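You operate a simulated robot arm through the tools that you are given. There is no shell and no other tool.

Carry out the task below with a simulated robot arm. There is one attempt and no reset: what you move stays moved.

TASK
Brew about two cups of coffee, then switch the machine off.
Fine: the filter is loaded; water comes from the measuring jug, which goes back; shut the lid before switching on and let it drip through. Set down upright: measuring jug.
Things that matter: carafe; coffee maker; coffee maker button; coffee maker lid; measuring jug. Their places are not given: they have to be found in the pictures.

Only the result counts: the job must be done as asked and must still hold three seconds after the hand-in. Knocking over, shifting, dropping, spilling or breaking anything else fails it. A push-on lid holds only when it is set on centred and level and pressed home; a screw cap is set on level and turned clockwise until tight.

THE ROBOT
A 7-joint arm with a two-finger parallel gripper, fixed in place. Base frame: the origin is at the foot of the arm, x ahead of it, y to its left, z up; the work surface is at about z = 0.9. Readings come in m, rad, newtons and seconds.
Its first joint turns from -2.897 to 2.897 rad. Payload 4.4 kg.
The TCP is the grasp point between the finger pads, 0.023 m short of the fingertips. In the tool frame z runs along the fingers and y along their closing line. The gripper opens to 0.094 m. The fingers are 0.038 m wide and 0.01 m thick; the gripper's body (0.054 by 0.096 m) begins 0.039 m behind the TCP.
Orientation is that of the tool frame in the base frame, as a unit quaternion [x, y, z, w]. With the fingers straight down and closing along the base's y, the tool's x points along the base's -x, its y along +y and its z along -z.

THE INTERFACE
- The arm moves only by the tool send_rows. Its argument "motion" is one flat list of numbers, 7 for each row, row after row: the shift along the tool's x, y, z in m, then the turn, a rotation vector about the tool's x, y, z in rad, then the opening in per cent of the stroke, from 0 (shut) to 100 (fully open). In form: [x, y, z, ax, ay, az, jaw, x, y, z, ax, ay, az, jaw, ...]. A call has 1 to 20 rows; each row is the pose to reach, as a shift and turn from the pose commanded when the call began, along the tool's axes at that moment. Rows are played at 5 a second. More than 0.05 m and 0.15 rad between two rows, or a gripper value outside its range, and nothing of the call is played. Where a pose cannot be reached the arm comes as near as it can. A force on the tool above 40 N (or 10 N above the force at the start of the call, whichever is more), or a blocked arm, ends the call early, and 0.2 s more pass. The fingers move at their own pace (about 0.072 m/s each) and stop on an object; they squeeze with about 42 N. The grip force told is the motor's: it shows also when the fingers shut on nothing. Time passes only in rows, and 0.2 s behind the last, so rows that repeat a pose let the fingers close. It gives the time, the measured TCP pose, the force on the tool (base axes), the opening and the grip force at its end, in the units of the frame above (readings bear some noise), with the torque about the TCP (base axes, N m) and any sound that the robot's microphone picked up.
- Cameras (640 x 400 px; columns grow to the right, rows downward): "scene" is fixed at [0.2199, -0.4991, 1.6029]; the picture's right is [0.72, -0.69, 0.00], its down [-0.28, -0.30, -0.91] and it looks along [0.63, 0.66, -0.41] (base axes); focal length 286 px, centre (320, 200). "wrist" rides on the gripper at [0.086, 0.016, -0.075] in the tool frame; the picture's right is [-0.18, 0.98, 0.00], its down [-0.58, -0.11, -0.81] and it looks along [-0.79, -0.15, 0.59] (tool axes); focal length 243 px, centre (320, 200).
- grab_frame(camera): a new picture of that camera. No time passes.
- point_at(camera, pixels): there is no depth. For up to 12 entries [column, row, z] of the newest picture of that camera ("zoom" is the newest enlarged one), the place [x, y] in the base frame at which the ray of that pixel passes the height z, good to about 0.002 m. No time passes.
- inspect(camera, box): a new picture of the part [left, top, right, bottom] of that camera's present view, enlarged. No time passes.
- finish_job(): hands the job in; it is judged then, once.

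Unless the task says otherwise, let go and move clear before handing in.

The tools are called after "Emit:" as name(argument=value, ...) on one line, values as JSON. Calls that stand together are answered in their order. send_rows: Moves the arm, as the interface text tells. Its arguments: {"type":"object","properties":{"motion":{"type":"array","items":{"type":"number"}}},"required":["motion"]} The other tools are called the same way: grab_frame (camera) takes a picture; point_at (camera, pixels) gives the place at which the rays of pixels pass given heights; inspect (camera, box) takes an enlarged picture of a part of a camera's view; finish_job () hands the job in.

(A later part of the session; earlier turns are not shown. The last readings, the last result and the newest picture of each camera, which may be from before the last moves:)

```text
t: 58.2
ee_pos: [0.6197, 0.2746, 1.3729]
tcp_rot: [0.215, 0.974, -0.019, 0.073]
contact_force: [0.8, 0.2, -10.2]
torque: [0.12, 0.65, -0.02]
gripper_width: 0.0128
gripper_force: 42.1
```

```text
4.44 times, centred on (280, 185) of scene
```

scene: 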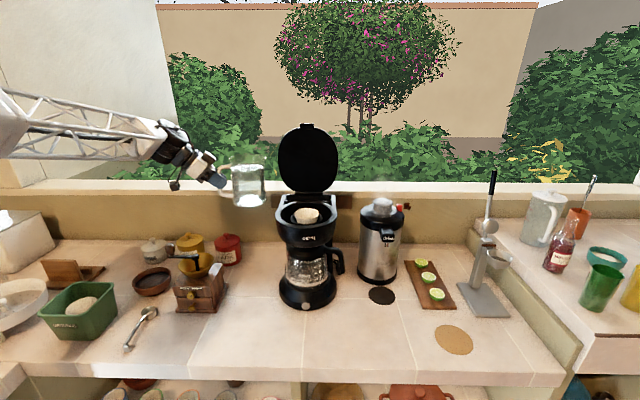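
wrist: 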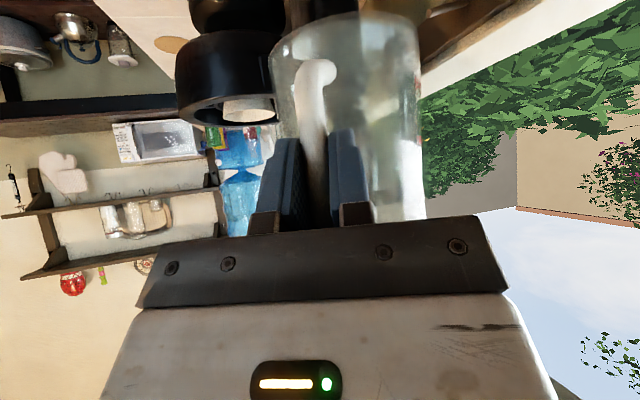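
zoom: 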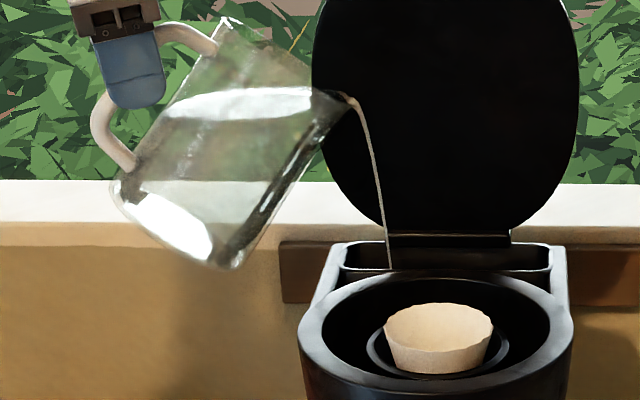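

The flow tapers as the level falls, as expected. I'll tilt gradually to 40° and hold.

Emit:
send_rows(motion=[-0.0012, 0, -0.0026, 0, 0.0175, 0, 0, -0.0023, 0, -0.0052, 0, 0.0349, 0, 0, -0.0035, 0, -0.0078, 0, 0.0524, 0, 0, -0.0046, 0, -0.0104, 0, 0.0698, 0, 0, -0.0046, 0, -0.0104, 0, 0.0698, 0, 0])

Emit:
inspect(camera="scene", box=[230, 140, 330, 230])

Emit:
send_rows(motion=[0, 0, 0, 0, 0, 0, 0, 0, 0, 0, 0, 0, 0, 0, 0, 0, 0, 0, 0, 0, 0, 0, 0, 0, 0, 0, 0, 0, 0, 0, 0, 0, 0, 0, 0, 0, 0, 0, 0, 0, 0, 0])

Emit:
inspect(camera="scene", box=[230, 140, 330, 230])

```text
t: 59.4
ee_pos: [0.6216, 0.2723, 1.3835]
tcp_rot: [0.216, 0.976, -0.011, 0.039]
contact_force: [0.3, -0.9, -9.4]
torque: [0.08, 0.58, 0.01]
gripper_width: 0.0126
gripper_force: 42.3
```

```text
4.44 times, centred on (280, 185) of scene
```

zoom: 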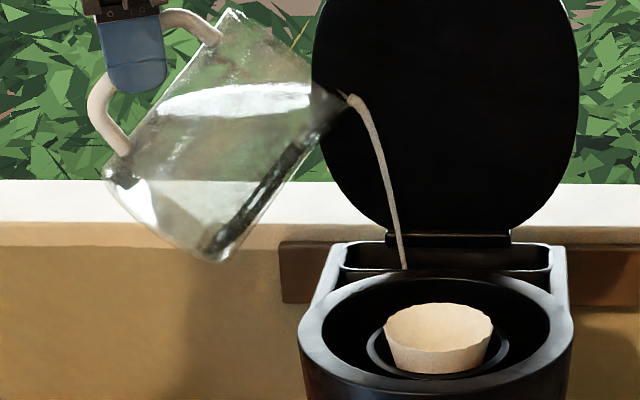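

```text
t: 60.8
ee_pos: [0.6212, 0.2721, 1.3834]
tcp_rot: [0.216, 0.976, -0.01, 0.038]
contact_force: [1.0, 0.6, -10.4]
torque: [0.1, 0.54, 0.01]
gripper_width: 0.0129
gripper_force: 42.4
```

```text
4.44 times, centred on (280, 185) of scene
```

zoom: 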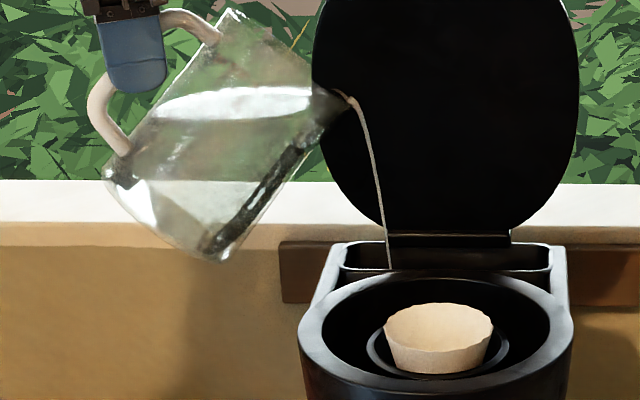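

Still landing in the slot. I'll continue to 46° and hold until the flow tapers again.

Emit:
send_rows(motion=[-0.0012, 0, -0.0026, 0, 0.0175, 0, 0, -0.0023, 0, -0.0052, 0, 0.0349, 0, 0, -0.0035, 0, -0.0079, 0, 0.0524, 0, 0, -0.0046, 0, -0.0105, 0, 0.0698, 0, 0, -0.0059, 0, -0.013, 0, 0.0873, 0, 0, -0.0072, 0, -0.0154, 0, 0.1047, 0, 0])

Emit:
inspect(camera="scene", box=[230, 140, 330, 230])

Emit:
send_rows(motion=[0, 0, 0, 0, 0, 0, 0, 0, 0, 0, 0, 0, 0, 0, 0, 0, 0, 0, 0, 0, 0, 0, 0, 0, 0, 0, 0, 0, 0, 0, 0, 0, 0, 0, 0, 0, 0, 0, 0, 0, 0, 0])

Emit:
inspect(camera="scene", box=[230, 140, 330, 230])

```text
t: 62.2
ee_pos: [0.6259, 0.2696, 1.4006]
tcp_rot: [0.217, 0.976, 0.0, -0.013]
contact_force: [-0.7, -0.7, -9.0]
torque: [0.08, 0.44, 0.0]
gripper_width: 0.0131
gripper_force: 42.0
```

```text
4.44 times, centred on (280, 185) of scene
```

zoom: 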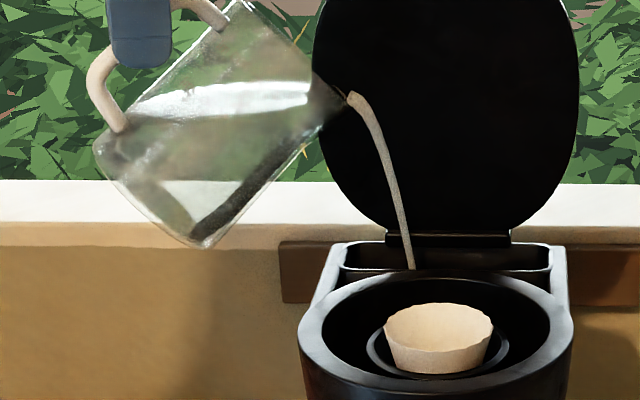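

```text
t: 63.6
ee_pos: [0.6252, 0.2703, 1.4004]
tcp_rot: [0.216, 0.976, 0.0, -0.012]
contact_force: [0.0, -0.8, -9.5]
torque: [0.08, 0.46, 0.05]
gripper_width: 0.0128
gripper_force: 42.0
```

```text
4.44 times, centred on (280, 185) of scene
```

zoom: 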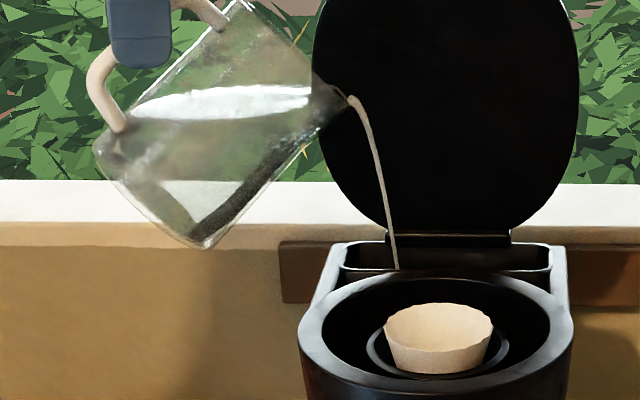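

The force suggests about 130 ml poured so far and it's still flowing. I'll hold another moment, then tilt back to 18° and measure by torque and level.

Emit:
send_rows(motion=[0, 0, 0, 0, 0, 0, 0, 0, 0, 0, 0, 0, 0, 0, 0, 0, 0, 0, 0, 0, 0, 0, 0, 0, 0, 0, 0, 0, 0.0039, 0, 0.0107, 0, -0.0698, 0, 0, 0.007, 0, 0.0216, 0, -0.1396, 0, 0, 0.0093, 0, 0.0328, 0, -0.2094, 0, 0, 0.0109, 0, 0.0441, 0, -0.2793, 0, 0, 0.0116, 0, 0.0554, 0, -0.3491, 0, 0, 0.0116, 0, 0.0668, 0, -0.4189, 0, 0, 0.0108, 0, 0.0782, 0, -0.4887, 0, 0, 0.0108, 0, 0.0782, 0, -0.4887, 0, 0])

Emit:
send_rows(motion=[0, 0, 0, 0, 0, 0, 0])

Emit:
send_rows(motion=[0, 0, 0, 0, 0, 0, 0])

Emit:
send_rows(motion=[0, 0, 0, 0, 0, 0, 0])

Emit:
send_rows(motion=[0, 0, 0, 0, 0, 0, 0])

Emit:
inspect(camera="scene", box=[230, 140, 330, 230])

```text
t: 66.2
ee_pos: [0.6155, 0.2736, 1.3208]
tcp_rot: [0.21, 0.95, -0.053, 0.225]
contact_force: [0.7, -0.7, -8.7]
torque: [0.18, 0.71, 0.01]
gripper_width: 0.0128
gripper_force: 42.1
```

```text
t: 66.6
ee_pos: [0.6158, 0.274, 1.3207]
tcp_rot: [0.21, 0.95, -0.052, 0.224]
contact_force: [-0.2, 0.1, -8.3]
torque: [0.19, 0.68, -0.03]
gripper_width: 0.0126
gripper_force: 41.9
```

```text
t: 67.0
ee_pos: [0.615, 0.273, 1.3196]
tcp_rot: [0.21, 0.95, -0.053, 0.224]
contact_force: [-0.2, -0.3, -9.1]
torque: [0.17, 0.68, 0.0]
gripper_width: 0.013
gripper_force: 42.0
```

```text
t: 67.4
ee_pos: [0.6153, 0.2746, 1.3202]
tcp_rot: [0.21, 0.95, -0.053, 0.224]
contact_force: [0.0, 0.1, -9.0]
torque: [0.15, 0.71, -0.01]
gripper_width: 0.0128
gripper_force: 41.9
```

```text
t: 67.8
ee_pos: [0.6158, 0.2739, 1.3212]
tcp_rot: [0.209, 0.95, -0.052, 0.225]
contact_force: [-0.4, -0.4, -9.3]
torque: [0.16, 0.7, 0.01]
gripper_width: 0.0129
gripper_force: 42.3
```

```text
4.44 times, centred on (280, 185) of scene
```

zoom: 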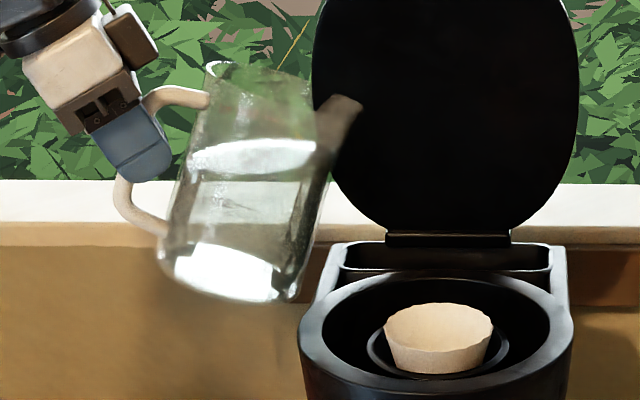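

About 165 ml has been poured so far (force -1.7 N, torque -0.12 N·m, and the level is about 2 cm lower). I'd like roughly 100 ml more, so I'll tilt again to about 51°.

Emit:
send_rows(motion=[-0.0073, 0, -0.0155, 0, 0.1047, 0, 0, -0.0159, 0, -0.0302, 0, 0.2094, 0, 0, -0.0262, 0, -0.0438, 0, 0.3142, 0, 0, -0.0379, 0, -0.0563, 0, 0.4189, 0, 0, -0.0421, 0, -0.0602, 0, 0.4538, 0, 0, -0.0463, 0, -0.064, 0, 0.4887, 0, 0, -0.0485, 0, -0.0658, 0, 0.5061, 0, 0, -0.0507, 0, -0.0675, 0, 0.5236, 0, 0, -0.053, 0, -0.0693, 0, 0.541, 0, 0, -0.0552, 0, -0.071, 0, 0.5585, 0, 0, -0.0552, 0, -0.071, 0, 0.5585, 0, 0])

Emit:
inspect(camera="scene", box=[230, 140, 330, 230])

Emit:
send_rows(motion=[0, 0, 0, 0, 0, 0, 0, 0, 0, 0, 0, 0, 0, 0, 0, 0, 0, 0, 0, 0, 0, 0, 0, 0, 0, 0, 0, 0, 0, 0, 0, 0, 0, 0, 0])

Emit:
inspect(camera="scene", box=[230, 140, 330, 230])

```text
t: 70.2
ee_pos: [0.6306, 0.2665, 1.409]
tcp_rot: [0.216, 0.975, 0.008, -0.046]
contact_force: [-0.2, -0.3, -8.4]
torque: [0.06, 0.38, 0.0]
gripper_width: 0.0127
gripper_force: 42.2
```

```text
4.44 times, centred on (280, 185) of scene
```

zoom: 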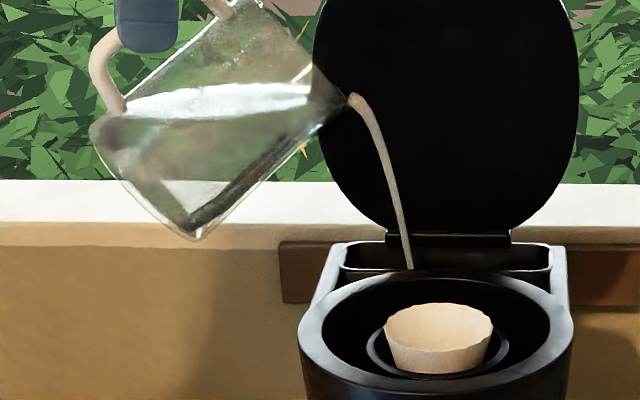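

```text
t: 71.4
ee_pos: [0.6312, 0.2673, 1.4085]
tcp_rot: [0.216, 0.975, 0.007, -0.047]
contact_force: [0.2, 0.0, -7.8]
torque: [0.05, 0.35, -0.02]
gripper_width: 0.013
gripper_force: 41.6
```

```text
4.44 times, centred on (280, 185) of scene
```

zoom: 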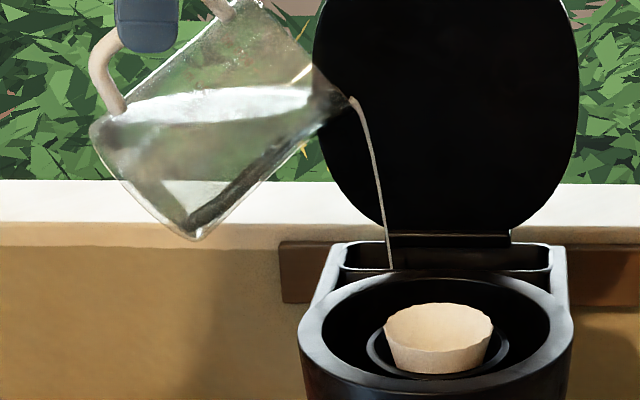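

The flow has thinned to a trickle. I'll go to 52° briefly, then tilt back and measure again.

Emit:
send_rows(motion=[-0.0011, 0, -0.0026, 0, 0.0175, 0, 0, -0.0023, 0, -0.0052, 0, 0.0349, 0, 0, -0.0023, 0, -0.0052, 0, 0.0349, 0, 0, -0.0023, 0, -0.0052, 0, 0.0349, 0, 0, -0.0023, 0, -0.0052, 0, 0.0349, 0, 0, 0.0039, 0, 0.0107, 0, -0.0698, 0, 0, 0.0083, 0, 0.0272, 0, -0.1745, 0, 0, 0.0109, 0, 0.044, 0, -0.2793, 0, 0, 0.0118, 0, 0.0611, 0, -0.384, 0, 0, 0.0108, 0, 0.0781, 0, -0.4887, 0, 0, 0.0092, 0, 0.0895, 0, -0.5585, 0, 0, 0.0092, 0, 0.0895, 0, -0.5585, 0, 0])

Emit:
send_rows(motion=[0, 0, 0, 0, 0, 0, 0])

Emit:
send_rows(motion=[0, 0, 0, 0, 0, 0, 0])

Emit:
send_rows(motion=[0, 0, 0, 0, 0, 0, 0])

Emit:
send_rows(motion=[0, 0, 0, 0, 0, 0, 0])

Emit:
send_rows(motion=[0, 0, 0, 0, 0, 0, 0])

Emit:
inspect(camera="scene", box=[230, 140, 330, 230])

```text
t: 74.0
ee_pos: [0.6151, 0.2748, 1.3209]
tcp_rot: [0.209, 0.95, -0.053, 0.225]
contact_force: [-0.4, -0.4, -8.0]
torque: [0.16, 0.66, -0.01]
gripper_width: 0.0128
gripper_force: 42.5
```

```text
t: 74.4
ee_pos: [0.6138, 0.2751, 1.3204]
tcp_rot: [0.21, 0.95, -0.053, 0.225]
contact_force: [0.2, -0.1, -8.0]
torque: [0.18, 0.6, -0.03]
gripper_width: 0.0127
gripper_force: 41.7
```

```text
t: 74.8
ee_pos: [0.614, 0.2758, 1.3189]
tcp_rot: [0.209, 0.951, -0.053, 0.224]
contact_force: [0.0, 0.2, -8.2]
torque: [0.16, 0.63, -0.02]
gripper_width: 0.0127
gripper_force: 42.3
```

```text
t: 75.2
ee_pos: [0.6153, 0.2751, 1.3214]
tcp_rot: [0.21, 0.95, -0.052, 0.224]
contact_force: [-0.4, -0.8, -7.7]
torque: [0.14, 0.64, 0.01]
gripper_width: 0.0128
gripper_force: 42.1
```

```text
t: 75.6
ee_pos: [0.6161, 0.2752, 1.3203]
tcp_rot: [0.209, 0.95, -0.053, 0.224]
contact_force: [-1.3, 0.4, -8.6]
torque: [0.15, 0.61, 0.01]
gripper_width: 0.0129
gripper_force: 42.1
```

```text
t: 76.0
ee_pos: [0.6149, 0.2748, 1.3206]
tcp_rot: [0.21, 0.95, -0.053, 0.224]
contact_force: [0.4, 0.8, -8.1]
torque: [0.15, 0.61, -0.01]
gripper_width: 0.0127
gripper_force: 42.3
```

```text
4.44 times, centred on (280, 185) of scene
```

zoom: 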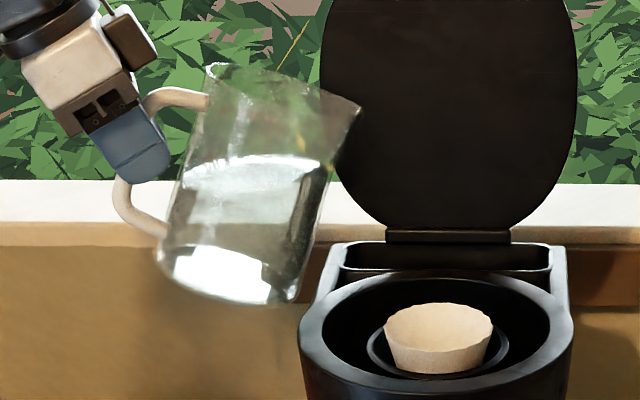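

About 253 ml has been poured (force -2.5 N, torque -0.19 N·m). From its geometry the carafe's cup is between 125 and 150 ml, so I'll add a small top-up of about 20 ml to land near 275 ml.

Emit:
send_rows(motion=[-0.0073, 0, -0.0155, 0, 0.1047, 0, 0, -0.0159, 0, -0.0302, 0, 0.2094, 0, 0, -0.0262, 0, -0.0438, 0, 0.3142, 0, 0, -0.0379, 0, -0.0563, 0, 0.4189, 0, 0, -0.0463, 0, -0.064, 0, 0.4887, 0, 0, -0.0552, 0, -0.071, 0, 0.5585, 0, 0, -0.06, 0, -0.0742, 0, 0.5934, 0, 0, -0.0623, 0, -0.0758, 0, 0.6109, 0, 0, -0.0646, 0, -0.0774, 0, 0.6283, 0, 0, -0.0646, 0, -0.0774, 0, 0.6283, 0, 0, -0.0646, 0, -0.0774, 0, 0.6283, 0, 0, -0.0552, 0, -0.071, 0, 0.5585, 0, 0, -0.0463, 0, -0.064, 0, 0.4887, 0, 0, -0.0379, 0, -0.0563, 0, 0.4189, 0, 0, -0.0262, 0, -0.0438, 0, 0.3142, 0, 0, -0.0159, 0, -0.0302, 0, 0.2094, 0, 0, -0.0073, 0, -0.0155, 0, 0.1047, 0, 0, 0, 0, 0, 0, 0, 0, 0, 0, 0, 0, 0, 0, 0, 0])

Emit:
send_rows(motion=[0, 0, 0, 0, 0, 0, 0])

Emit:
send_rows(motion=[0, 0, 0, 0, 0, 0, 0])

Emit:
send_rows(motion=[0, 0, 0, 0, 0, 0, 0])

Emit:
send_rows(motion=[0, 0, 0, 0, 0, 0, 0])

Emit:
inspect(camera="scene", box=[230, 140, 330, 230])

Emit:
inspect(camera="scene", box=[265, 240, 350, 320])

```text
t: 80.0
ee_pos: [0.6141, 0.2747, 1.3229]
tcp_rot: [0.209, 0.95, -0.053, 0.225]
contact_force: [0.6, -0.7, -8.5]
torque: [0.19, 0.58, 0.02]
gripper_width: 0.0125
gripper_force: 42.2
```

```text
t: 80.4
ee_pos: [0.6136, 0.2747, 1.3218]
tcp_rot: [0.21, 0.95, -0.053, 0.224]
contact_force: [-0.3, -0.5, -8.4]
torque: [0.18, 0.57, 0.02]
gripper_width: 0.0129
gripper_force: 42.1
```

```text
t: 80.8
ee_pos: [0.6149, 0.2747, 1.3217]
tcp_rot: [0.21, 0.95, -0.053, 0.224]
contact_force: [0.8, -0.3, -8.8]
torque: [0.17, 0.59, 0.02]
gripper_width: 0.0129
gripper_force: 42.1
```

```text
t: 81.2
ee_pos: [0.6124, 0.2752, 1.3218]
tcp_rot: [0.209, 0.95, -0.052, 0.224]
contact_force: [1.0, 0.4, -8.4]
torque: [0.16, 0.59, 0.0]
gripper_width: 0.0129
gripper_force: 42.1
```

```text
t: 81.6
ee_pos: [0.6145, 0.2745, 1.3219]
tcp_rot: [0.209, 0.95, -0.053, 0.224]
contact_force: [1.1, -0.4, -7.8]
torque: [0.17, 0.58, -0.02]
gripper_width: 0.0127
gripper_force: 42.2
```

```text
4.44 times, centred on (280, 185) of scene
```

zoom: 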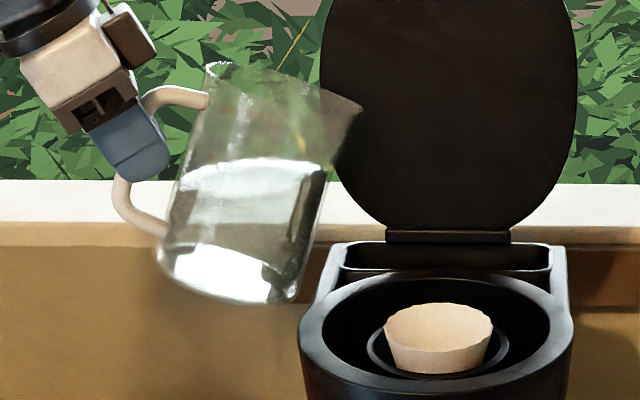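

```text
5.00 times, centred on (308, 280) of scene
```

zoom: 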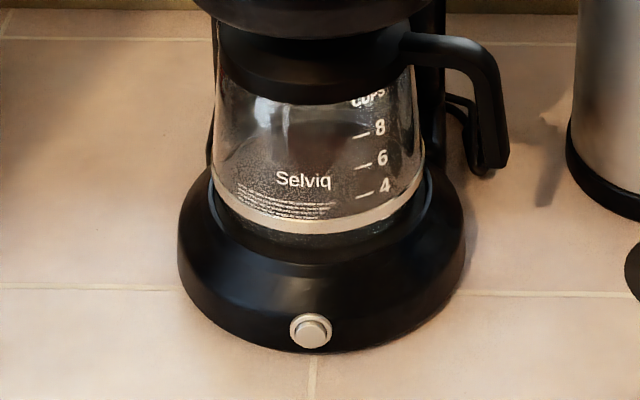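

The level now suggests about 275 ml poured, though the torque and force readings scatter. I'll move away from the machine, bring the jug upright, and measure properly.

Emit:
send_rows(motion=[0.0143, 0, -0.0055, 0, 0, 0, 0, 0.0335, 0, -0.0129, 0, 0, 0, 0, 0.0478, 0, -0.0184, 0, 0, 0, 0, 0.0515, 0, -0.0172, 0, -0.08, 0, 0, 0.0552, 0, -0.016, 0, -0.16, 0, 0, 0.0589, 0, -0.0148, 0, -0.24, 0, 0, 0.0626, 0, -0.0136, 0, -0.314, 0, 0, 0.0626, 0, -0.0136, 0, -0.314, 0, 0])

Emit:
send_rows(motion=[0, 0, 0, 0, 0, 0, 0])

Emit:
send_rows(motion=[0, 0, 0, 0, 0, 0, 0])

Emit:
send_rows(motion=[0, 0, 0, 0, 0, 0, 0])

Emit:
send_rows(motion=[0, 0, 0, 0, 0, 0, 0])

Emit:
send_rows(motion=[0, 0, 0, 0, 0, 0, 0])

Emit:
inspect(camera="scene", box=[220, 150, 290, 220])

Emit:
grab_frame(camera="scene")

```text
t: 83.4
ee_pos: [0.5582, 0.3014, 1.3047]
tcp_rot: [0.198, 0.903, -0.085, 0.371]
contact_force: [-0.3, 0.2, -6.7]
torque: [0.2, 0.67, 0.0]
gripper_width: 0.0129
gripper_force: 42.1
```

```text
t: 83.8
ee_pos: [0.5575, 0.2999, 1.3051]
tcp_rot: [0.198, 0.904, -0.085, 0.369]
contact_force: [0.5, 0.3, -7.9]
torque: [0.22, 0.68, 0.03]
gripper_width: 0.0131
gripper_force: 42.3
```

```text
t: 84.2
ee_pos: [0.5581, 0.3004, 1.3061]
tcp_rot: [0.198, 0.904, -0.084, 0.371]
contact_force: [-0.1, -0.3, -8.7]
torque: [0.2, 0.66, 0.04]
gripper_width: 0.0128
gripper_force: 41.7
```

```text
t: 84.6
ee_pos: [0.5582, 0.3007, 1.305]
tcp_rot: [0.198, 0.904, -0.084, 0.37]
contact_force: [-0.4, 0.2, -7.9]
torque: [0.19, 0.63, 0.02]
gripper_width: 0.0129
gripper_force: 41.5
```

```text
t: 85.0
ee_pos: [0.5584, 0.3, 1.3051]
tcp_rot: [0.199, 0.904, -0.085, 0.37]
contact_force: [0.0, 0.1, -8.1]
torque: [0.24, 0.64, 0.0]
gripper_width: 0.0128
gripper_force: 41.6
```

```text
t: 85.4
ee_pos: [0.5575, 0.301, 1.3048]
tcp_rot: [0.199, 0.904, -0.085, 0.37]
contact_force: [-0.6, -1.2, -8.6]
torque: [0.22, 0.67, -0.01]
gripper_width: 0.0128
gripper_force: 42.2
```

```text
5.71 times, centred on (255, 185) of scene
```

zoom: 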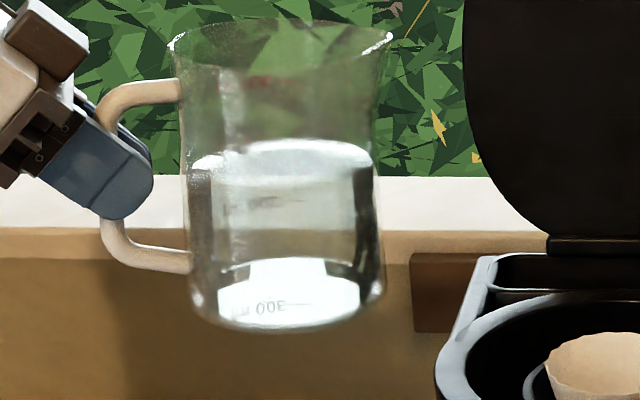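

```text
taken
```

scene: 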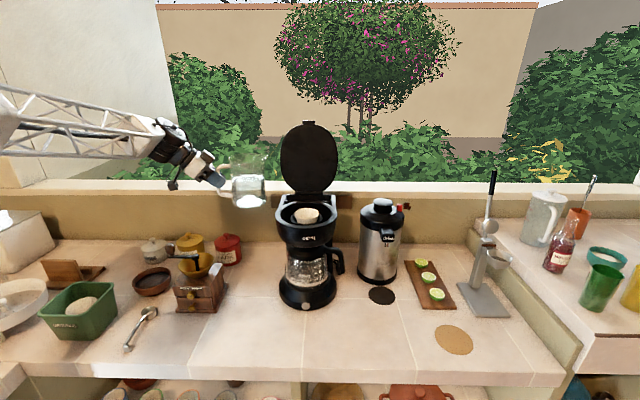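

Upright readings: torque 0.692 (was 0.922) and force about 8.0 N (was 10.6), so about 268 ml is poured. The carafe marks (0.0208 m per two cups at radius about 0.07) and the jug's 300 ml steps suggest roughly 300 ml for two cups. I'll add about 25 ml more, going back over the slot first.

Emit:
send_rows(motion=[0, 0, 0, 0, 0.08, 0, 0, 0, 0, 0, 0, 0.16, 0, 0, 0, 0, 0, 0, 0.24, 0, 0, 0, 0, 0, 0, 0.314, 0, 0, -0.0112, 0.0001, 0.0063, 0, 0.314, 0, 0, -0.0279, 0.0002, 0.0158, 0, 0.314, 0, 0, -0.0446, 0.0003, 0.0252, 0, 0.314, 0, 0, -0.0558, 0.0003, 0.0315, 0, 0.314, 0, 0, -0.0558, 0.0003, 0.0315, 0, 0.314, 0, 0])

Emit:
inspect(camera="scene", box=[230, 140, 330, 230])

```text
t: 87.4
ee_pos: [0.615, 0.2765, 1.3219]
tcp_rot: [0.21, 0.95, -0.053, 0.224]
contact_force: [-0.2, 0.5, -7.9]
torque: [0.2, 0.61, 0.01]
gripper_width: 0.0129
gripper_force: 41.8
```

```text
4.44 times, centred on (280, 185) of scene
```

zoom: 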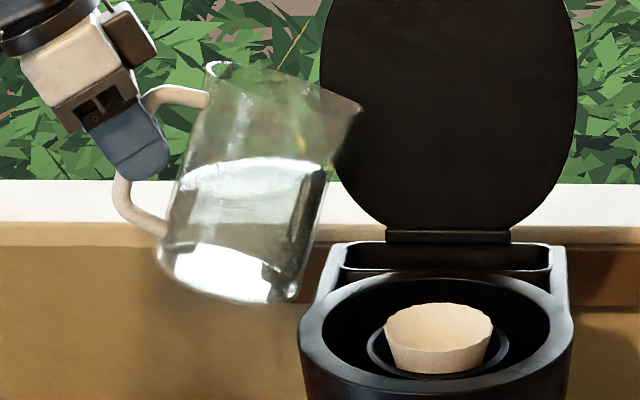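

The jug is back at the 18° pouring position over the slot. I'll pour a short final top-up at 54° and return to 18°.

Emit:
send_rows(motion=[-0.0073, 0, -0.0155, 0, 0.1047, 0, 0, -0.0159, 0, -0.0302, 0, 0.2094, 0, 0, -0.0262, 0, -0.0438, 0, 0.3142, 0, 0, -0.0379, 0, -0.0563, 0, 0.4189, 0, 0, -0.0507, 0, -0.0675, 0, 0.5236, 0, 0, -0.0646, 0, -0.0774, 0, 0.6283, 0, 0, -0.0646, 0, -0.0774, 0, 0.6283, 0, 0, -0.0646, 0, -0.0774, 0, 0.6283, 0, 0, -0.0646, 0, -0.0774, 0, 0.6283, 0, 0, -0.0646, 0, -0.0774, 0, 0.6283, 0, 0, -0.0646, 0, -0.0774, 0, 0.6283, 0, 0, -0.0507, 0, -0.0675, 0, 0.5236, 0, 0, -0.0379, 0, -0.0563, 0, 0.4189, 0, 0, -0.0262, 0, -0.0438, 0, 0.3142, 0, 0, -0.0159, 0, -0.0302, 0, 0.2094, 0, 0, -0.0073, 0, -0.0155, 0, 0.1047, 0, 0, 0, 0, 0, 0, 0, 0, 0, 0, 0, 0, 0, 0, 0, 0])

Emit:
inspect(camera="scene", box=[230, 140, 330, 230])

Emit:
send_rows(motion=[0.0143, 0, -0.0055, 0, 0, 0, 0, 0.0335, 0, -0.0129, 0, 0, 0, 0, 0.0478, 0, -0.0184, 0, 0, 0, 0, 0.0515, 0, -0.0172, 0, -0.08, 0, 0, 0.0552, 0, -0.016, 0, -0.16, 0, 0, 0.0589, 0, -0.0148, 0, -0.24, 0, 0, 0.0626, 0, -0.0136, 0, -0.314, 0, 0, 0.0626, 0, -0.0136, 0, -0.314, 0, 0])

Emit:
send_rows(motion=[0, 0, 0, 0, 0, 0, 0])

Emit:
send_rows(motion=[0, 0, 0, 0, 0, 0, 0])

Emit:
send_rows(motion=[0, 0, 0, 0, 0, 0, 0])

Emit:
send_rows(motion=[0, 0, 0, 0, 0, 0, 0])

Emit:
inspect(camera="scene", box=[220, 150, 290, 220])

```text
t: 91.2
ee_pos: [0.6148, 0.2758, 1.323]
tcp_rot: [0.209, 0.95, -0.053, 0.224]
contact_force: [-0.4, 0.9, -7.6]
torque: [0.21, 0.57, 0.01]
gripper_width: 0.0128
gripper_force: 42.5
```

```text
4.44 times, centred on (280, 185) of scene
```

zoom: 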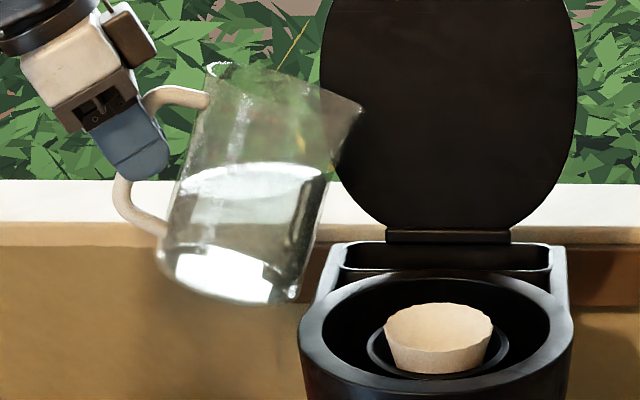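

```text
t: 93.0
ee_pos: [0.5582, 0.3011, 1.3062]
tcp_rot: [0.199, 0.903, -0.085, 0.37]
contact_force: [-0.1, -0.4, -7.0]
torque: [0.22, 0.61, 0.0]
gripper_width: 0.0126
gripper_force: 42.2
```

```text
t: 93.4
ee_pos: [0.5582, 0.3015, 1.3055]
tcp_rot: [0.2, 0.903, -0.085, 0.37]
contact_force: [-0.4, -0.6, -7.7]
torque: [0.23, 0.64, 0.0]
gripper_width: 0.0129
gripper_force: 42.3
```

```text
t: 93.8
ee_pos: [0.5588, 0.301, 1.3056]
tcp_rot: [0.199, 0.904, -0.085, 0.369]
contact_force: [-0.5, 0.3, -7.6]
torque: [0.24, 0.61, 0.01]
gripper_width: 0.0129
gripper_force: 41.7
```

```text
t: 94.2
ee_pos: [0.5576, 0.3011, 1.3065]
tcp_rot: [0.199, 0.904, -0.085, 0.37]
contact_force: [0.1, 1.0, -7.3]
torque: [0.19, 0.64, 0.0]
gripper_width: 0.0129
gripper_force: 42.2
```

```text
t: 94.6
ee_pos: [0.5592, 0.3018, 1.3058]
tcp_rot: [0.199, 0.903, -0.085, 0.371]
contact_force: [0.0, -0.6, -7.8]
torque: [0.22, 0.63, 0.0]
gripper_width: 0.0128
gripper_force: 42.4
```

```text
5.71 times, centred on (255, 185) of scene
```

zoom: 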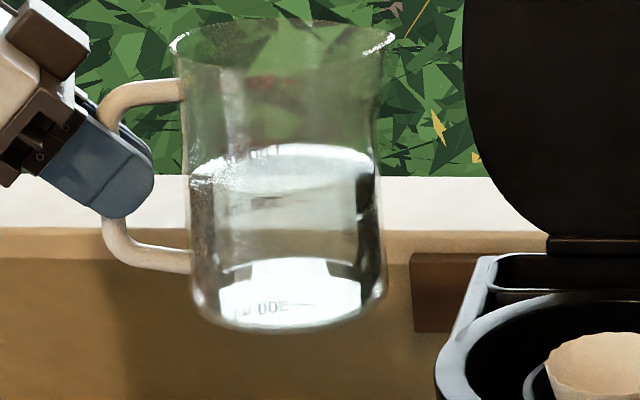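

About 295–300 ml has now been poured in total (torque 0.664, force about 7.5 N). I'll raise the jug and carry it back around the front towards its place on the counter.

Emit:
send_rows(motion=[-0.0262, -0.0003, -0.0266, 0, 0, 0, 0, -0.0524, -0.0005, -0.0532, 0, 0, 0, 0, -0.0558, -0.0248, -0.0496, -0.031, -0.0003, -0.0315, 0, -0.0606, -0.0588, -0.0446, -0.0744, -0.0007, -0.0756, 0, -0.0653, -0.0928, -0.0396, -0.1178, -0.0011, -0.1196, 0, -0.0701, -0.1268, -0.0346, -0.1612, -0.0015, -0.1637, 0, -0.0748, -0.1608, -0.0296, -0.2046, -0.0018, -0.2078, 0, -0.0796, -0.1948, -0.0246, -0.248, -0.0022, -0.2518, 0, -0.0837, -0.224, -0.0204, -0.2852, -0.0026, -0.2896, 0, -0.0864, -0.2434, -0.0175, -0.31, -0.0028, -0.3148, 0, -0.0974, -0.2649, -0.0065, -0.3533, -0.0032, -0.3588, 0, -0.1116, -0.2928, 0.0078, -0.4097, -0.0037, -0.416, 0, -0.1258, -0.3207, 0.0221, -0.466, -0.0042, -0.4732, 0, -0.1401, -0.3486, 0.0364, -0.5223, -0.0048, -0.5304, 0, -0.1543, -0.3765, 0.0506, -0.5786, -0.0053, -0.5876, 0, -0.1685, -0.4044, 0.0649, -0.635, -0.0058, -0.6448, 0, -0.1828, -0.4322, 0.0792, -0.6913, -0.0063, -0.702, 0, -0.1959, -0.458, 0.0924, -0.7433, -0.0068, -0.7548, 0, -0.1959, -0.458, 0.0924, -0.7433, -0.0068, -0.7548, 0])

Emit:
grab_frame(camera="wrist")

Emit:
grab_frame(camera="scene")

```text
t: 98.6
ee_pos: [0.5514, -0.2004, 1.3808]
tcp_rot: [-0.286, 0.88, 0.114, 0.362]
contact_force: [-0.4, -0.2, -7.8]
torque: [-0.43, 0.54, 0.02]
gripper_width: 0.0128
gripper_force: 42.0
```

```text
taken
```

wrist: 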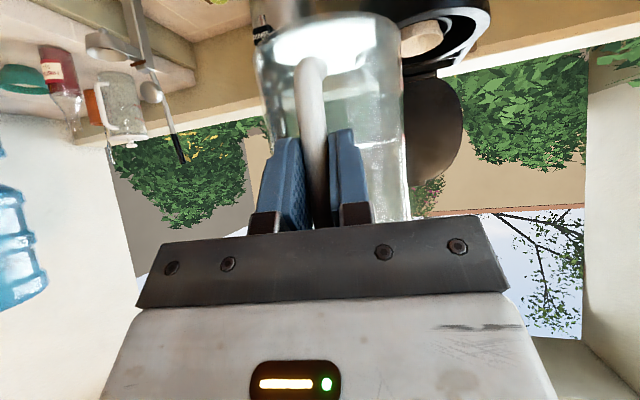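

```text
taken
```

scene: 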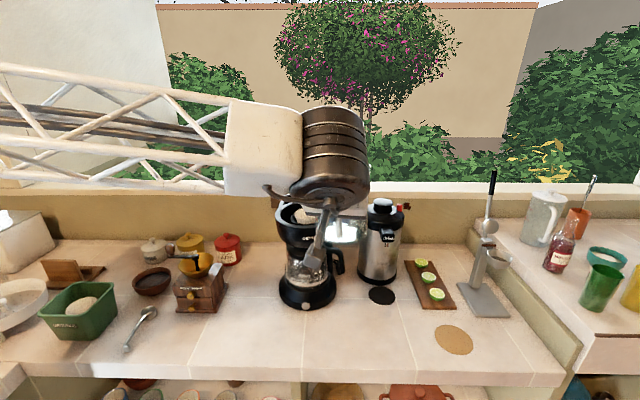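

The jug is upright and back in front at z 1.38. I'll take it back along the same path to just above where it stood.

Emit:
send_rows(motion=[0.0168, -0.0092, 0.016, 0, 0, 0, 0, 0.0419, -0.0229, 0.04, 0, 0, 0, 0, 0.0671, -0.0366, 0.0639, 0, 0, 0, 0, 0.0922, -0.0503, 0.0879, 0, 0, 0, 0, 0.1174, -0.0641, 0.1119, 0, 0, 0, 0, 0.1425, -0.0778, 0.1358, 0.0042, 0, 0.0043, 0, 0.1677, -0.0915, 0.1598, 0.0084, 0, 0.0085, 0, 0.1669, -0.0924, 0.1859, 0.0084, 0, 0.0085, 0, 0.1658, -0.0937, 0.2207, 0.0084, 0, 0.0085, 0, 0.1647, -0.095, 0.2554, 0.0084, 0, 0.0085, 0, 0.1636, -0.0962, 0.2902, 0.0084, 0, 0.0085, 0, 0.1628, -0.0972, 0.3163, 0.0084, 0, 0.0085, 0, 0.1622, -0.0978, 0.3337, 0.0084, 0, 0.0085, 0, 0.1622, -0.0978, 0.3337, 0.0084, 0, 0.0085, 0])

Emit:
grab_frame(camera="wrist")

Emit:
inspect(camera="scene", box=[320, 220, 440, 330])

```text
t: 101.6
ee_pos: [0.7063, -0.2109, 1.0286]
tcp_rot: [-0.28, 0.881, 0.112, 0.364]
contact_force: [0.1, 0.0, -6.6]
torque: [-0.42, 0.53, -0.01]
gripper_width: 0.0129
gripper_force: 41.9
```

```text
taken
```

wrist: 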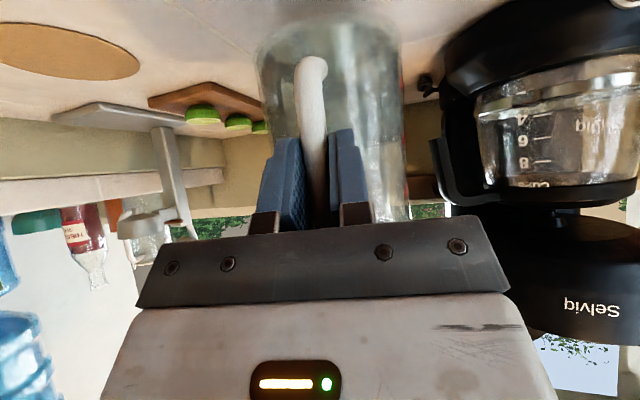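

```text
3.64 times, centred on (380, 275) of scene
```

zoom: 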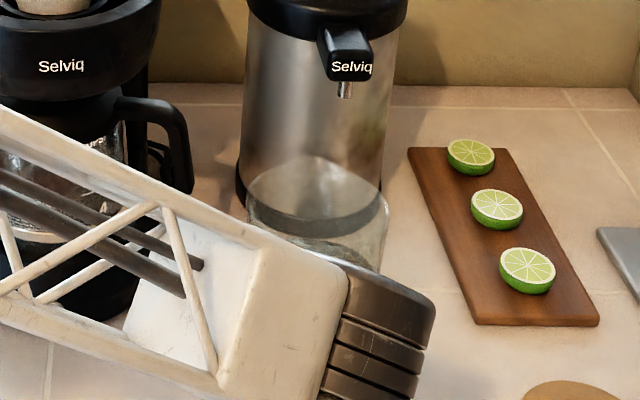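

The jug is 4 cm above its spot, in the same orientation as when I picked it up. I'll lower it gently.

Emit:
send_rows(motion=[0.0077, 0, 0.0078, 0, 0, 0, 0, 0.0148, 0, 0.015, 0, 0, 0, 0, 0.0204, 0, 0.0207, 0, 0, 0, 0, 0.0239, 0, 0.0243, 0, 0, 0, 0, 0.026, 0, 0.0264, 0, 0, 0, 0, 0.0272, 0, 0.0276, 0, 0, 0, 0, 0.0272, 0, 0.0276, 0, 0, 0, 0])

Emit:
grab_frame(camera="wrist")

```text
t: 103.2
ee_pos: [0.7059, -0.2122, 0.9911]
tcp_rot: [-0.28, 0.881, 0.112, 0.364]
contact_force: [-4.4, -7.2, 14.3]
torque: [1.09, -0.87, -0.09]
gripper_width: 0.0128
gripper_force: 41.7
```

```text
taken
```

wrist: 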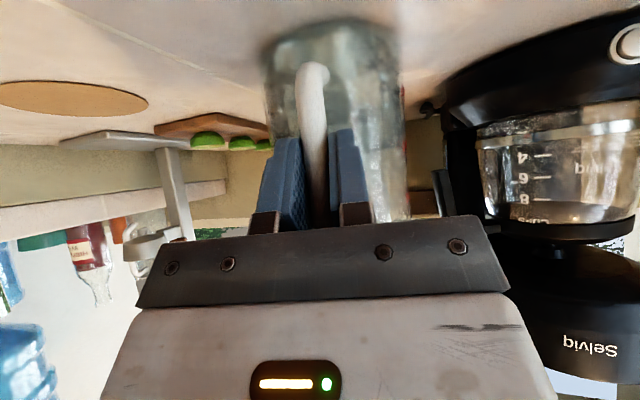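

The jug is on the counter (the force on the tool is now upward, 14 N). I'll ease up 1.5 mm, open, and retract along the approach line.

Emit:
send_rows(motion=[-0.0011, 0, -0.0011, 0, 0, 0, 0, -0.0011, 0, -0.0011, 0, 0, 0, 15, -0.0011, 0, -0.0011, 0, 0, 0, 30, -0.0011, 0, -0.0011, 0, 0, 0, 50, -0.0011, 0, -0.0011, 0, 0, 0, 50, -0.0011, 0, -0.015, 0, 0, 0, 50, -0.0011, 0, -0.045, 0, 0, 0, 50, -0.0011, 0, -0.085, 0, 0, 0, 50, -0.0011, 0, -0.13, 0, 0, 0, 50, -0.0011, 0, -0.17, 0, 0, 0, 60])

Emit:
grab_frame(camera="wrist")

Emit:
inspect(camera="wrist", box=[240, 0, 440, 140])

Emit:
inspect(camera="scene", box=[320, 240, 440, 350])

```text
t: 105.4
ee_pos: [0.6068, -0.2821, 1.1112]
tcp_rot: [-0.279, 0.882, 0.111, 0.363]
contact_force: [-0.3, 0.4, -0.9]
torque: [0.01, -0.04, -0.03]
gripper_width: 0.0565
gripper_force: 0.0
```

```text
taken
```

wrist: 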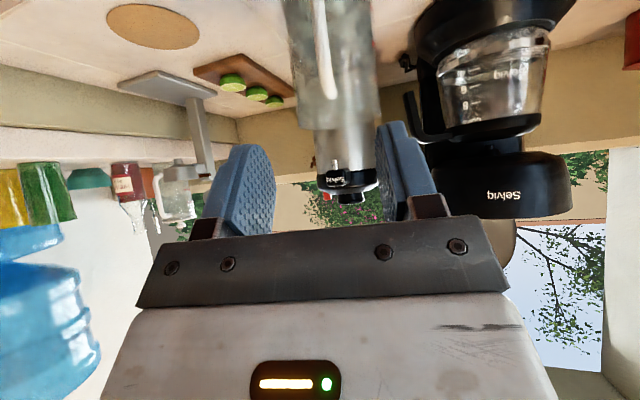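

```text
2.86 times, centred on (340, 70) of wrist
```

zoom: 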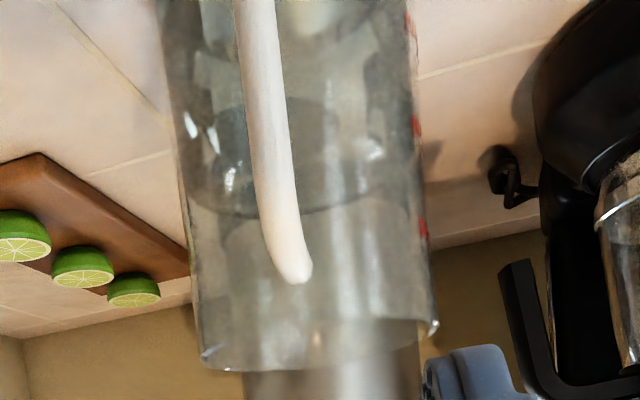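

```text
3.64 times, centred on (380, 295) of scene
```

zoom: 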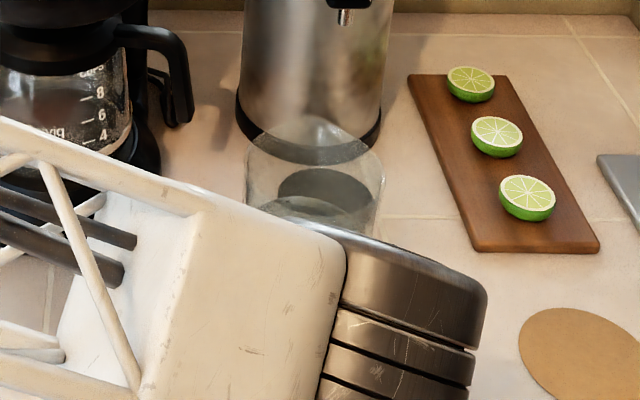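

The jug stands upright in its place. Now I'll raise the arm, turn the tool back to pointing down, and re-examine the machine before closing the lid.

Emit:
send_rows(motion=[-0.03, 0, -0.031, 0, 0.05, 0, 70, -0.06, 0, -0.061, 0, 0.17, 0, 80, -0.09, 0, -0.092, 0, 0.29, 0, 100, -0.12, 0, -0.122, 0, 0.41, 0, 100, -0.15, 0, -0.153, 0, 0.53, 0, 100, -0.18, 0, -0.183, 0, 0.66, 0, 100, -0.211, 0, -0.214, 0, 0.785, 0, 100])

Emit:
grab_frame(camera="scene")

Emit:
grab_frame(camera="wrist")

```text
t: 107.0
ee_pos: [0.6074, -0.2772, 1.4132]
tcp_rot: [-0.301, 0.953, -0.004, -0.004]
contact_force: [-0.1, -0.2, 1.1]
torque: [0.02, 0.02, 0.0]
gripper_width: 0.094
gripper_force: 0.0
```

```text
taken
```

scene: 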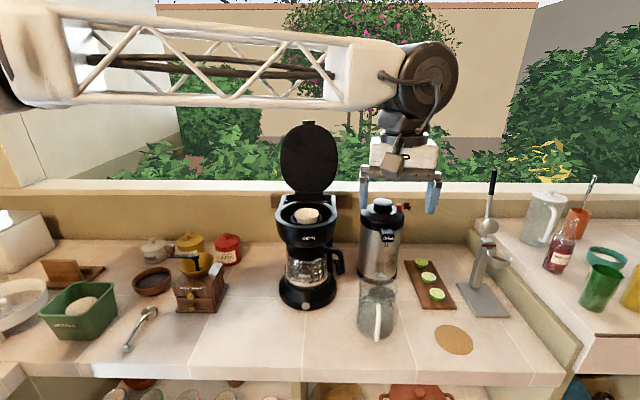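

```text
taken
```

wrist: 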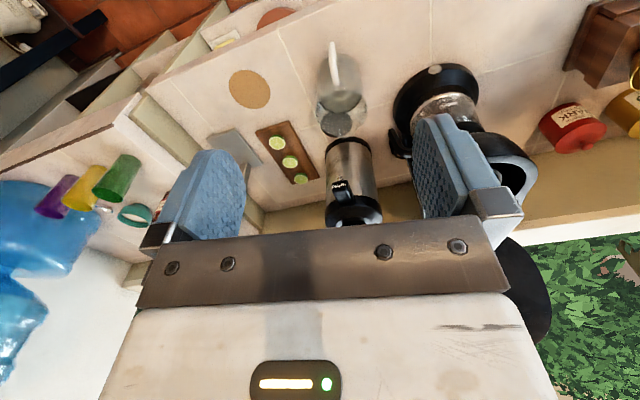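

The jug is upright at scene (378,310), close to where it started. I'll zoom in on the jug, the machine and the lid.

Emit:
inspect(camera="scene", box=[340, 260, 420, 350])

Emit:
inspect(camera="scene", box=[260, 110, 350, 215])

Emit:
inspect(camera="scene", box=[265, 180, 350, 250])

Emit:
point_at(camera="scene", pixels=[[306, 306, 0.933], [356.5, 332, 0.9], [396, 332, 0.9]])

```text
4.44 times, centred on (380, 305) of scene
```

zoom: 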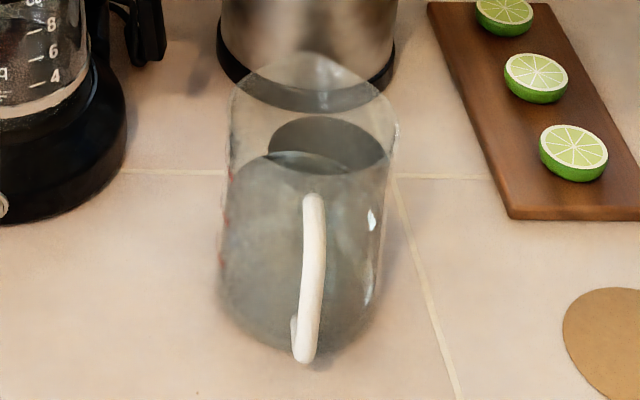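

```text
3.81 times, centred on (305, 162) of scene
```

zoom: 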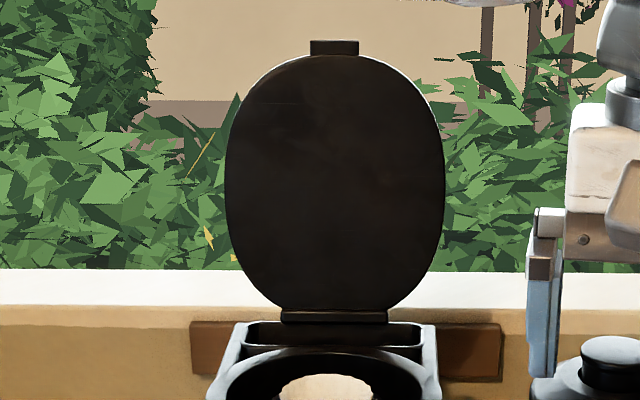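

```text
5.71 times, centred on (308, 215) of scene
```

zoom: 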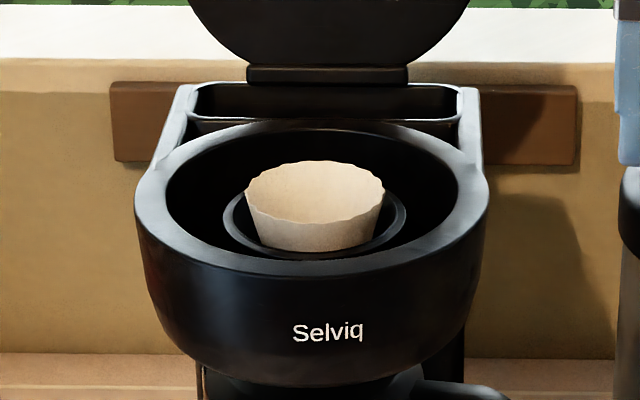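

```text
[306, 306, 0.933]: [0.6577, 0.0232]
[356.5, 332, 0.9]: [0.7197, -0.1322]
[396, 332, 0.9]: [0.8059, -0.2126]
```

The machine's axis is now exactly along (0.707, 0.707) at lateral -0.449, and the lid's tab is at scene (308.9,121.8). I'll measure the tab and hinge heights.

Emit:
point_at(camera="scene", pixels=[[308.9, 121.8, 1.42], [308.9, 121.8, 1.43], [308.9, 121.8, 1.44], [308.9, 121.8, 1.45], [308.9, 121.8, 1.435], [309.4, 193, 1.22], [309.4, 193, 1.23], [308.4, 125.5, 1.42], [308.4, 125.5, 1.43], [278.5, 153, 1.34]])

```text
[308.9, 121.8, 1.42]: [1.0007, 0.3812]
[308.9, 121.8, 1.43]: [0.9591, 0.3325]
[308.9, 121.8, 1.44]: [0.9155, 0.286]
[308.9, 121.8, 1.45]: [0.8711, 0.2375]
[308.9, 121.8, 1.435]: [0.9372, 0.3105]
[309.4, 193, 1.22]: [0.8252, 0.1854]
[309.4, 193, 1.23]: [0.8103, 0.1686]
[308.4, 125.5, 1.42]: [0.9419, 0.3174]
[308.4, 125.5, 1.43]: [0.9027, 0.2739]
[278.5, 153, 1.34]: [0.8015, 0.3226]
```

I need a better side view of the open lid. I'll move the wrist camera above and left of the machine with the tool pointing down at yaw -45°.

Emit:
send_rows(motion=[0, 0, -0.046, 0, 0, 0, 100, 0, 0, -0.092, 0, 0, 0, 100, 0, 0, -0.137, 0, 0, 0, 100, -0.0277, 0.0362, -0.137, 0, 0, 0.1163, 100, -0.0554, 0.0725, -0.137, 0, 0, 0.2327, 100, -0.0831, 0.1087, -0.137, 0, 0, 0.349, 100, -0.1108, 0.1449, -0.137, 0, 0, 0.4653, 100, -0.1385, 0.1812, -0.137, 0, 0, 0.5817, 100, -0.1663, 0.2174, -0.137, 0, 0, 0.698, 100, -0.194, 0.2536, -0.137, 0, 0, 0.8143, 100, -0.2217, 0.2899, -0.137, 0, 0, 0.9307, 100, -0.2494, 0.3261, -0.137, 0, 0, 1.047, 100, -0.2771, 0.3623, -0.137, 0, 0, 1.1633, 100, -0.3048, 0.3986, -0.137, 0, 0, 1.2797, 100, -0.3325, 0.4348, -0.137, 0, 0, 1.396, 100])

Emit:
grab_frame(camera="wrist")

Emit:
grab_frame(camera="scene")

```text
t: 110.2
ee_pos: [0.6276, 0.2709, 1.5415]
tcp_rot: [0.382, 0.924, -0.005, 0.001]
contact_force: [-0.6, 0.1, 1.7]
torque: [-0.06, -0.02, 0.0]
gripper_width: 0.0942
gripper_force: 0.1
```

```text
taken
```

wrist: 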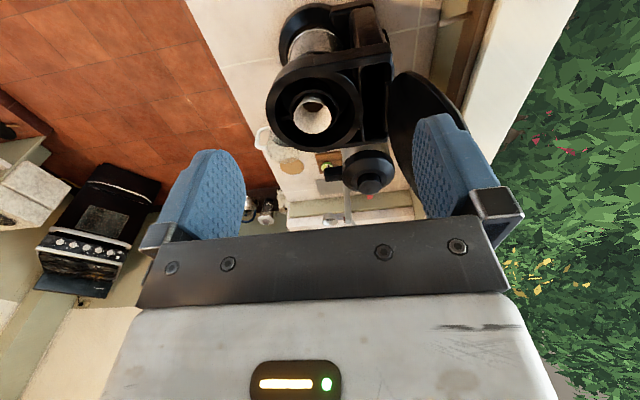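

```text
taken
```

scene: 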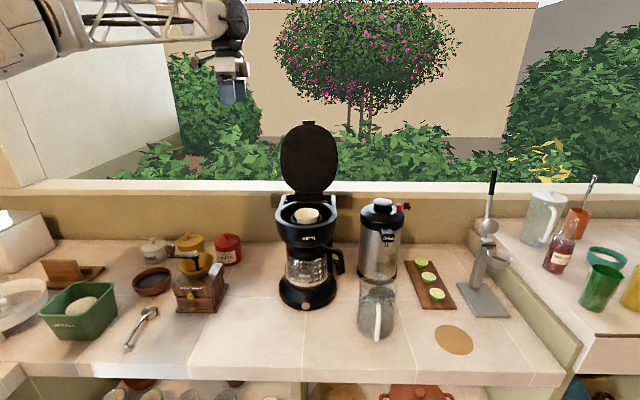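

The lid is partly hidden by the right finger. I'll shift 0.12 m towards the wall to see it clearly from the side.

Emit:
send_rows(motion=[0, 0.04, 0, 0, 0, 0, 100, 0, 0.08, 0, 0, 0, 0, 100, 0, 0.12, 0, 0, 0, 0, 100])

Emit:
grab_frame(camera="wrist")

Emit:
inspect(camera="wrist", box=[200, 0, 440, 220])

```text
t: 111.0
ee_pos: [0.7137, 0.3565, 1.5453]
tcp_rot: [0.382, 0.924, -0.004, 0.002]
contact_force: [-1.1, -0.4, 0.4]
torque: [0.02, -0.03, 0.0]
gripper_width: 0.0939
gripper_force: 0.0
```

```text
taken
```

wrist: 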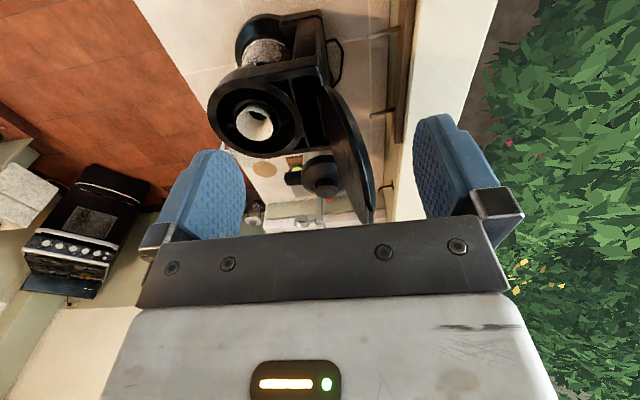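

```text
1.82 times, centred on (320, 110) of wrist
```

zoom: 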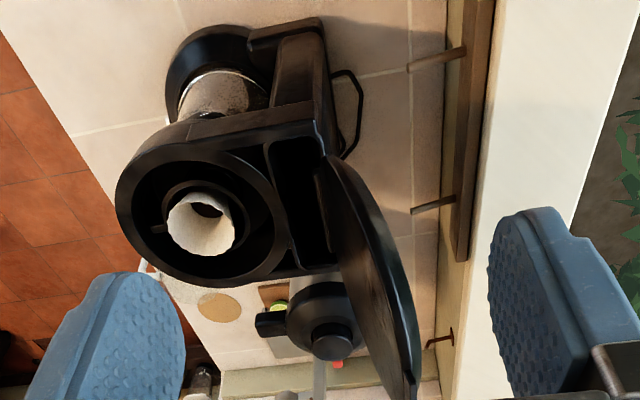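

Now the lid is side-on, with its tab near wrist pixel (371,214). I'll triangulate it with the scene ray.

Emit:
point_at(camera="wrist", pixels=[[371, 214, 1.43], [371, 214, 1.44], [371, 214, 1.45], [371, 214, 1.46], [320, 88, 1.22], [362, 90, 1.22]])

Emit:
inspect(camera="wrist", box=[310, 60, 410, 225])

```text
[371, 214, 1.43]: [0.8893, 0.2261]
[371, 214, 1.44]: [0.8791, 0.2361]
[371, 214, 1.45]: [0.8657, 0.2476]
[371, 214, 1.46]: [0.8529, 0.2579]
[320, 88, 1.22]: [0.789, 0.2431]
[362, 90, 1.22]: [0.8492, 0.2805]
```

```text
2.42 times, centred on (360, 142) of wrist
```

zoom: 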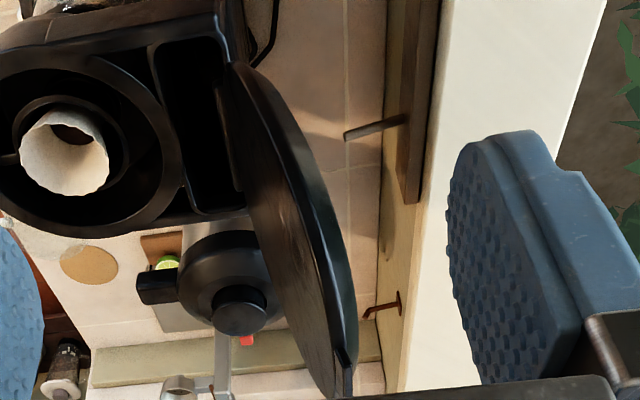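

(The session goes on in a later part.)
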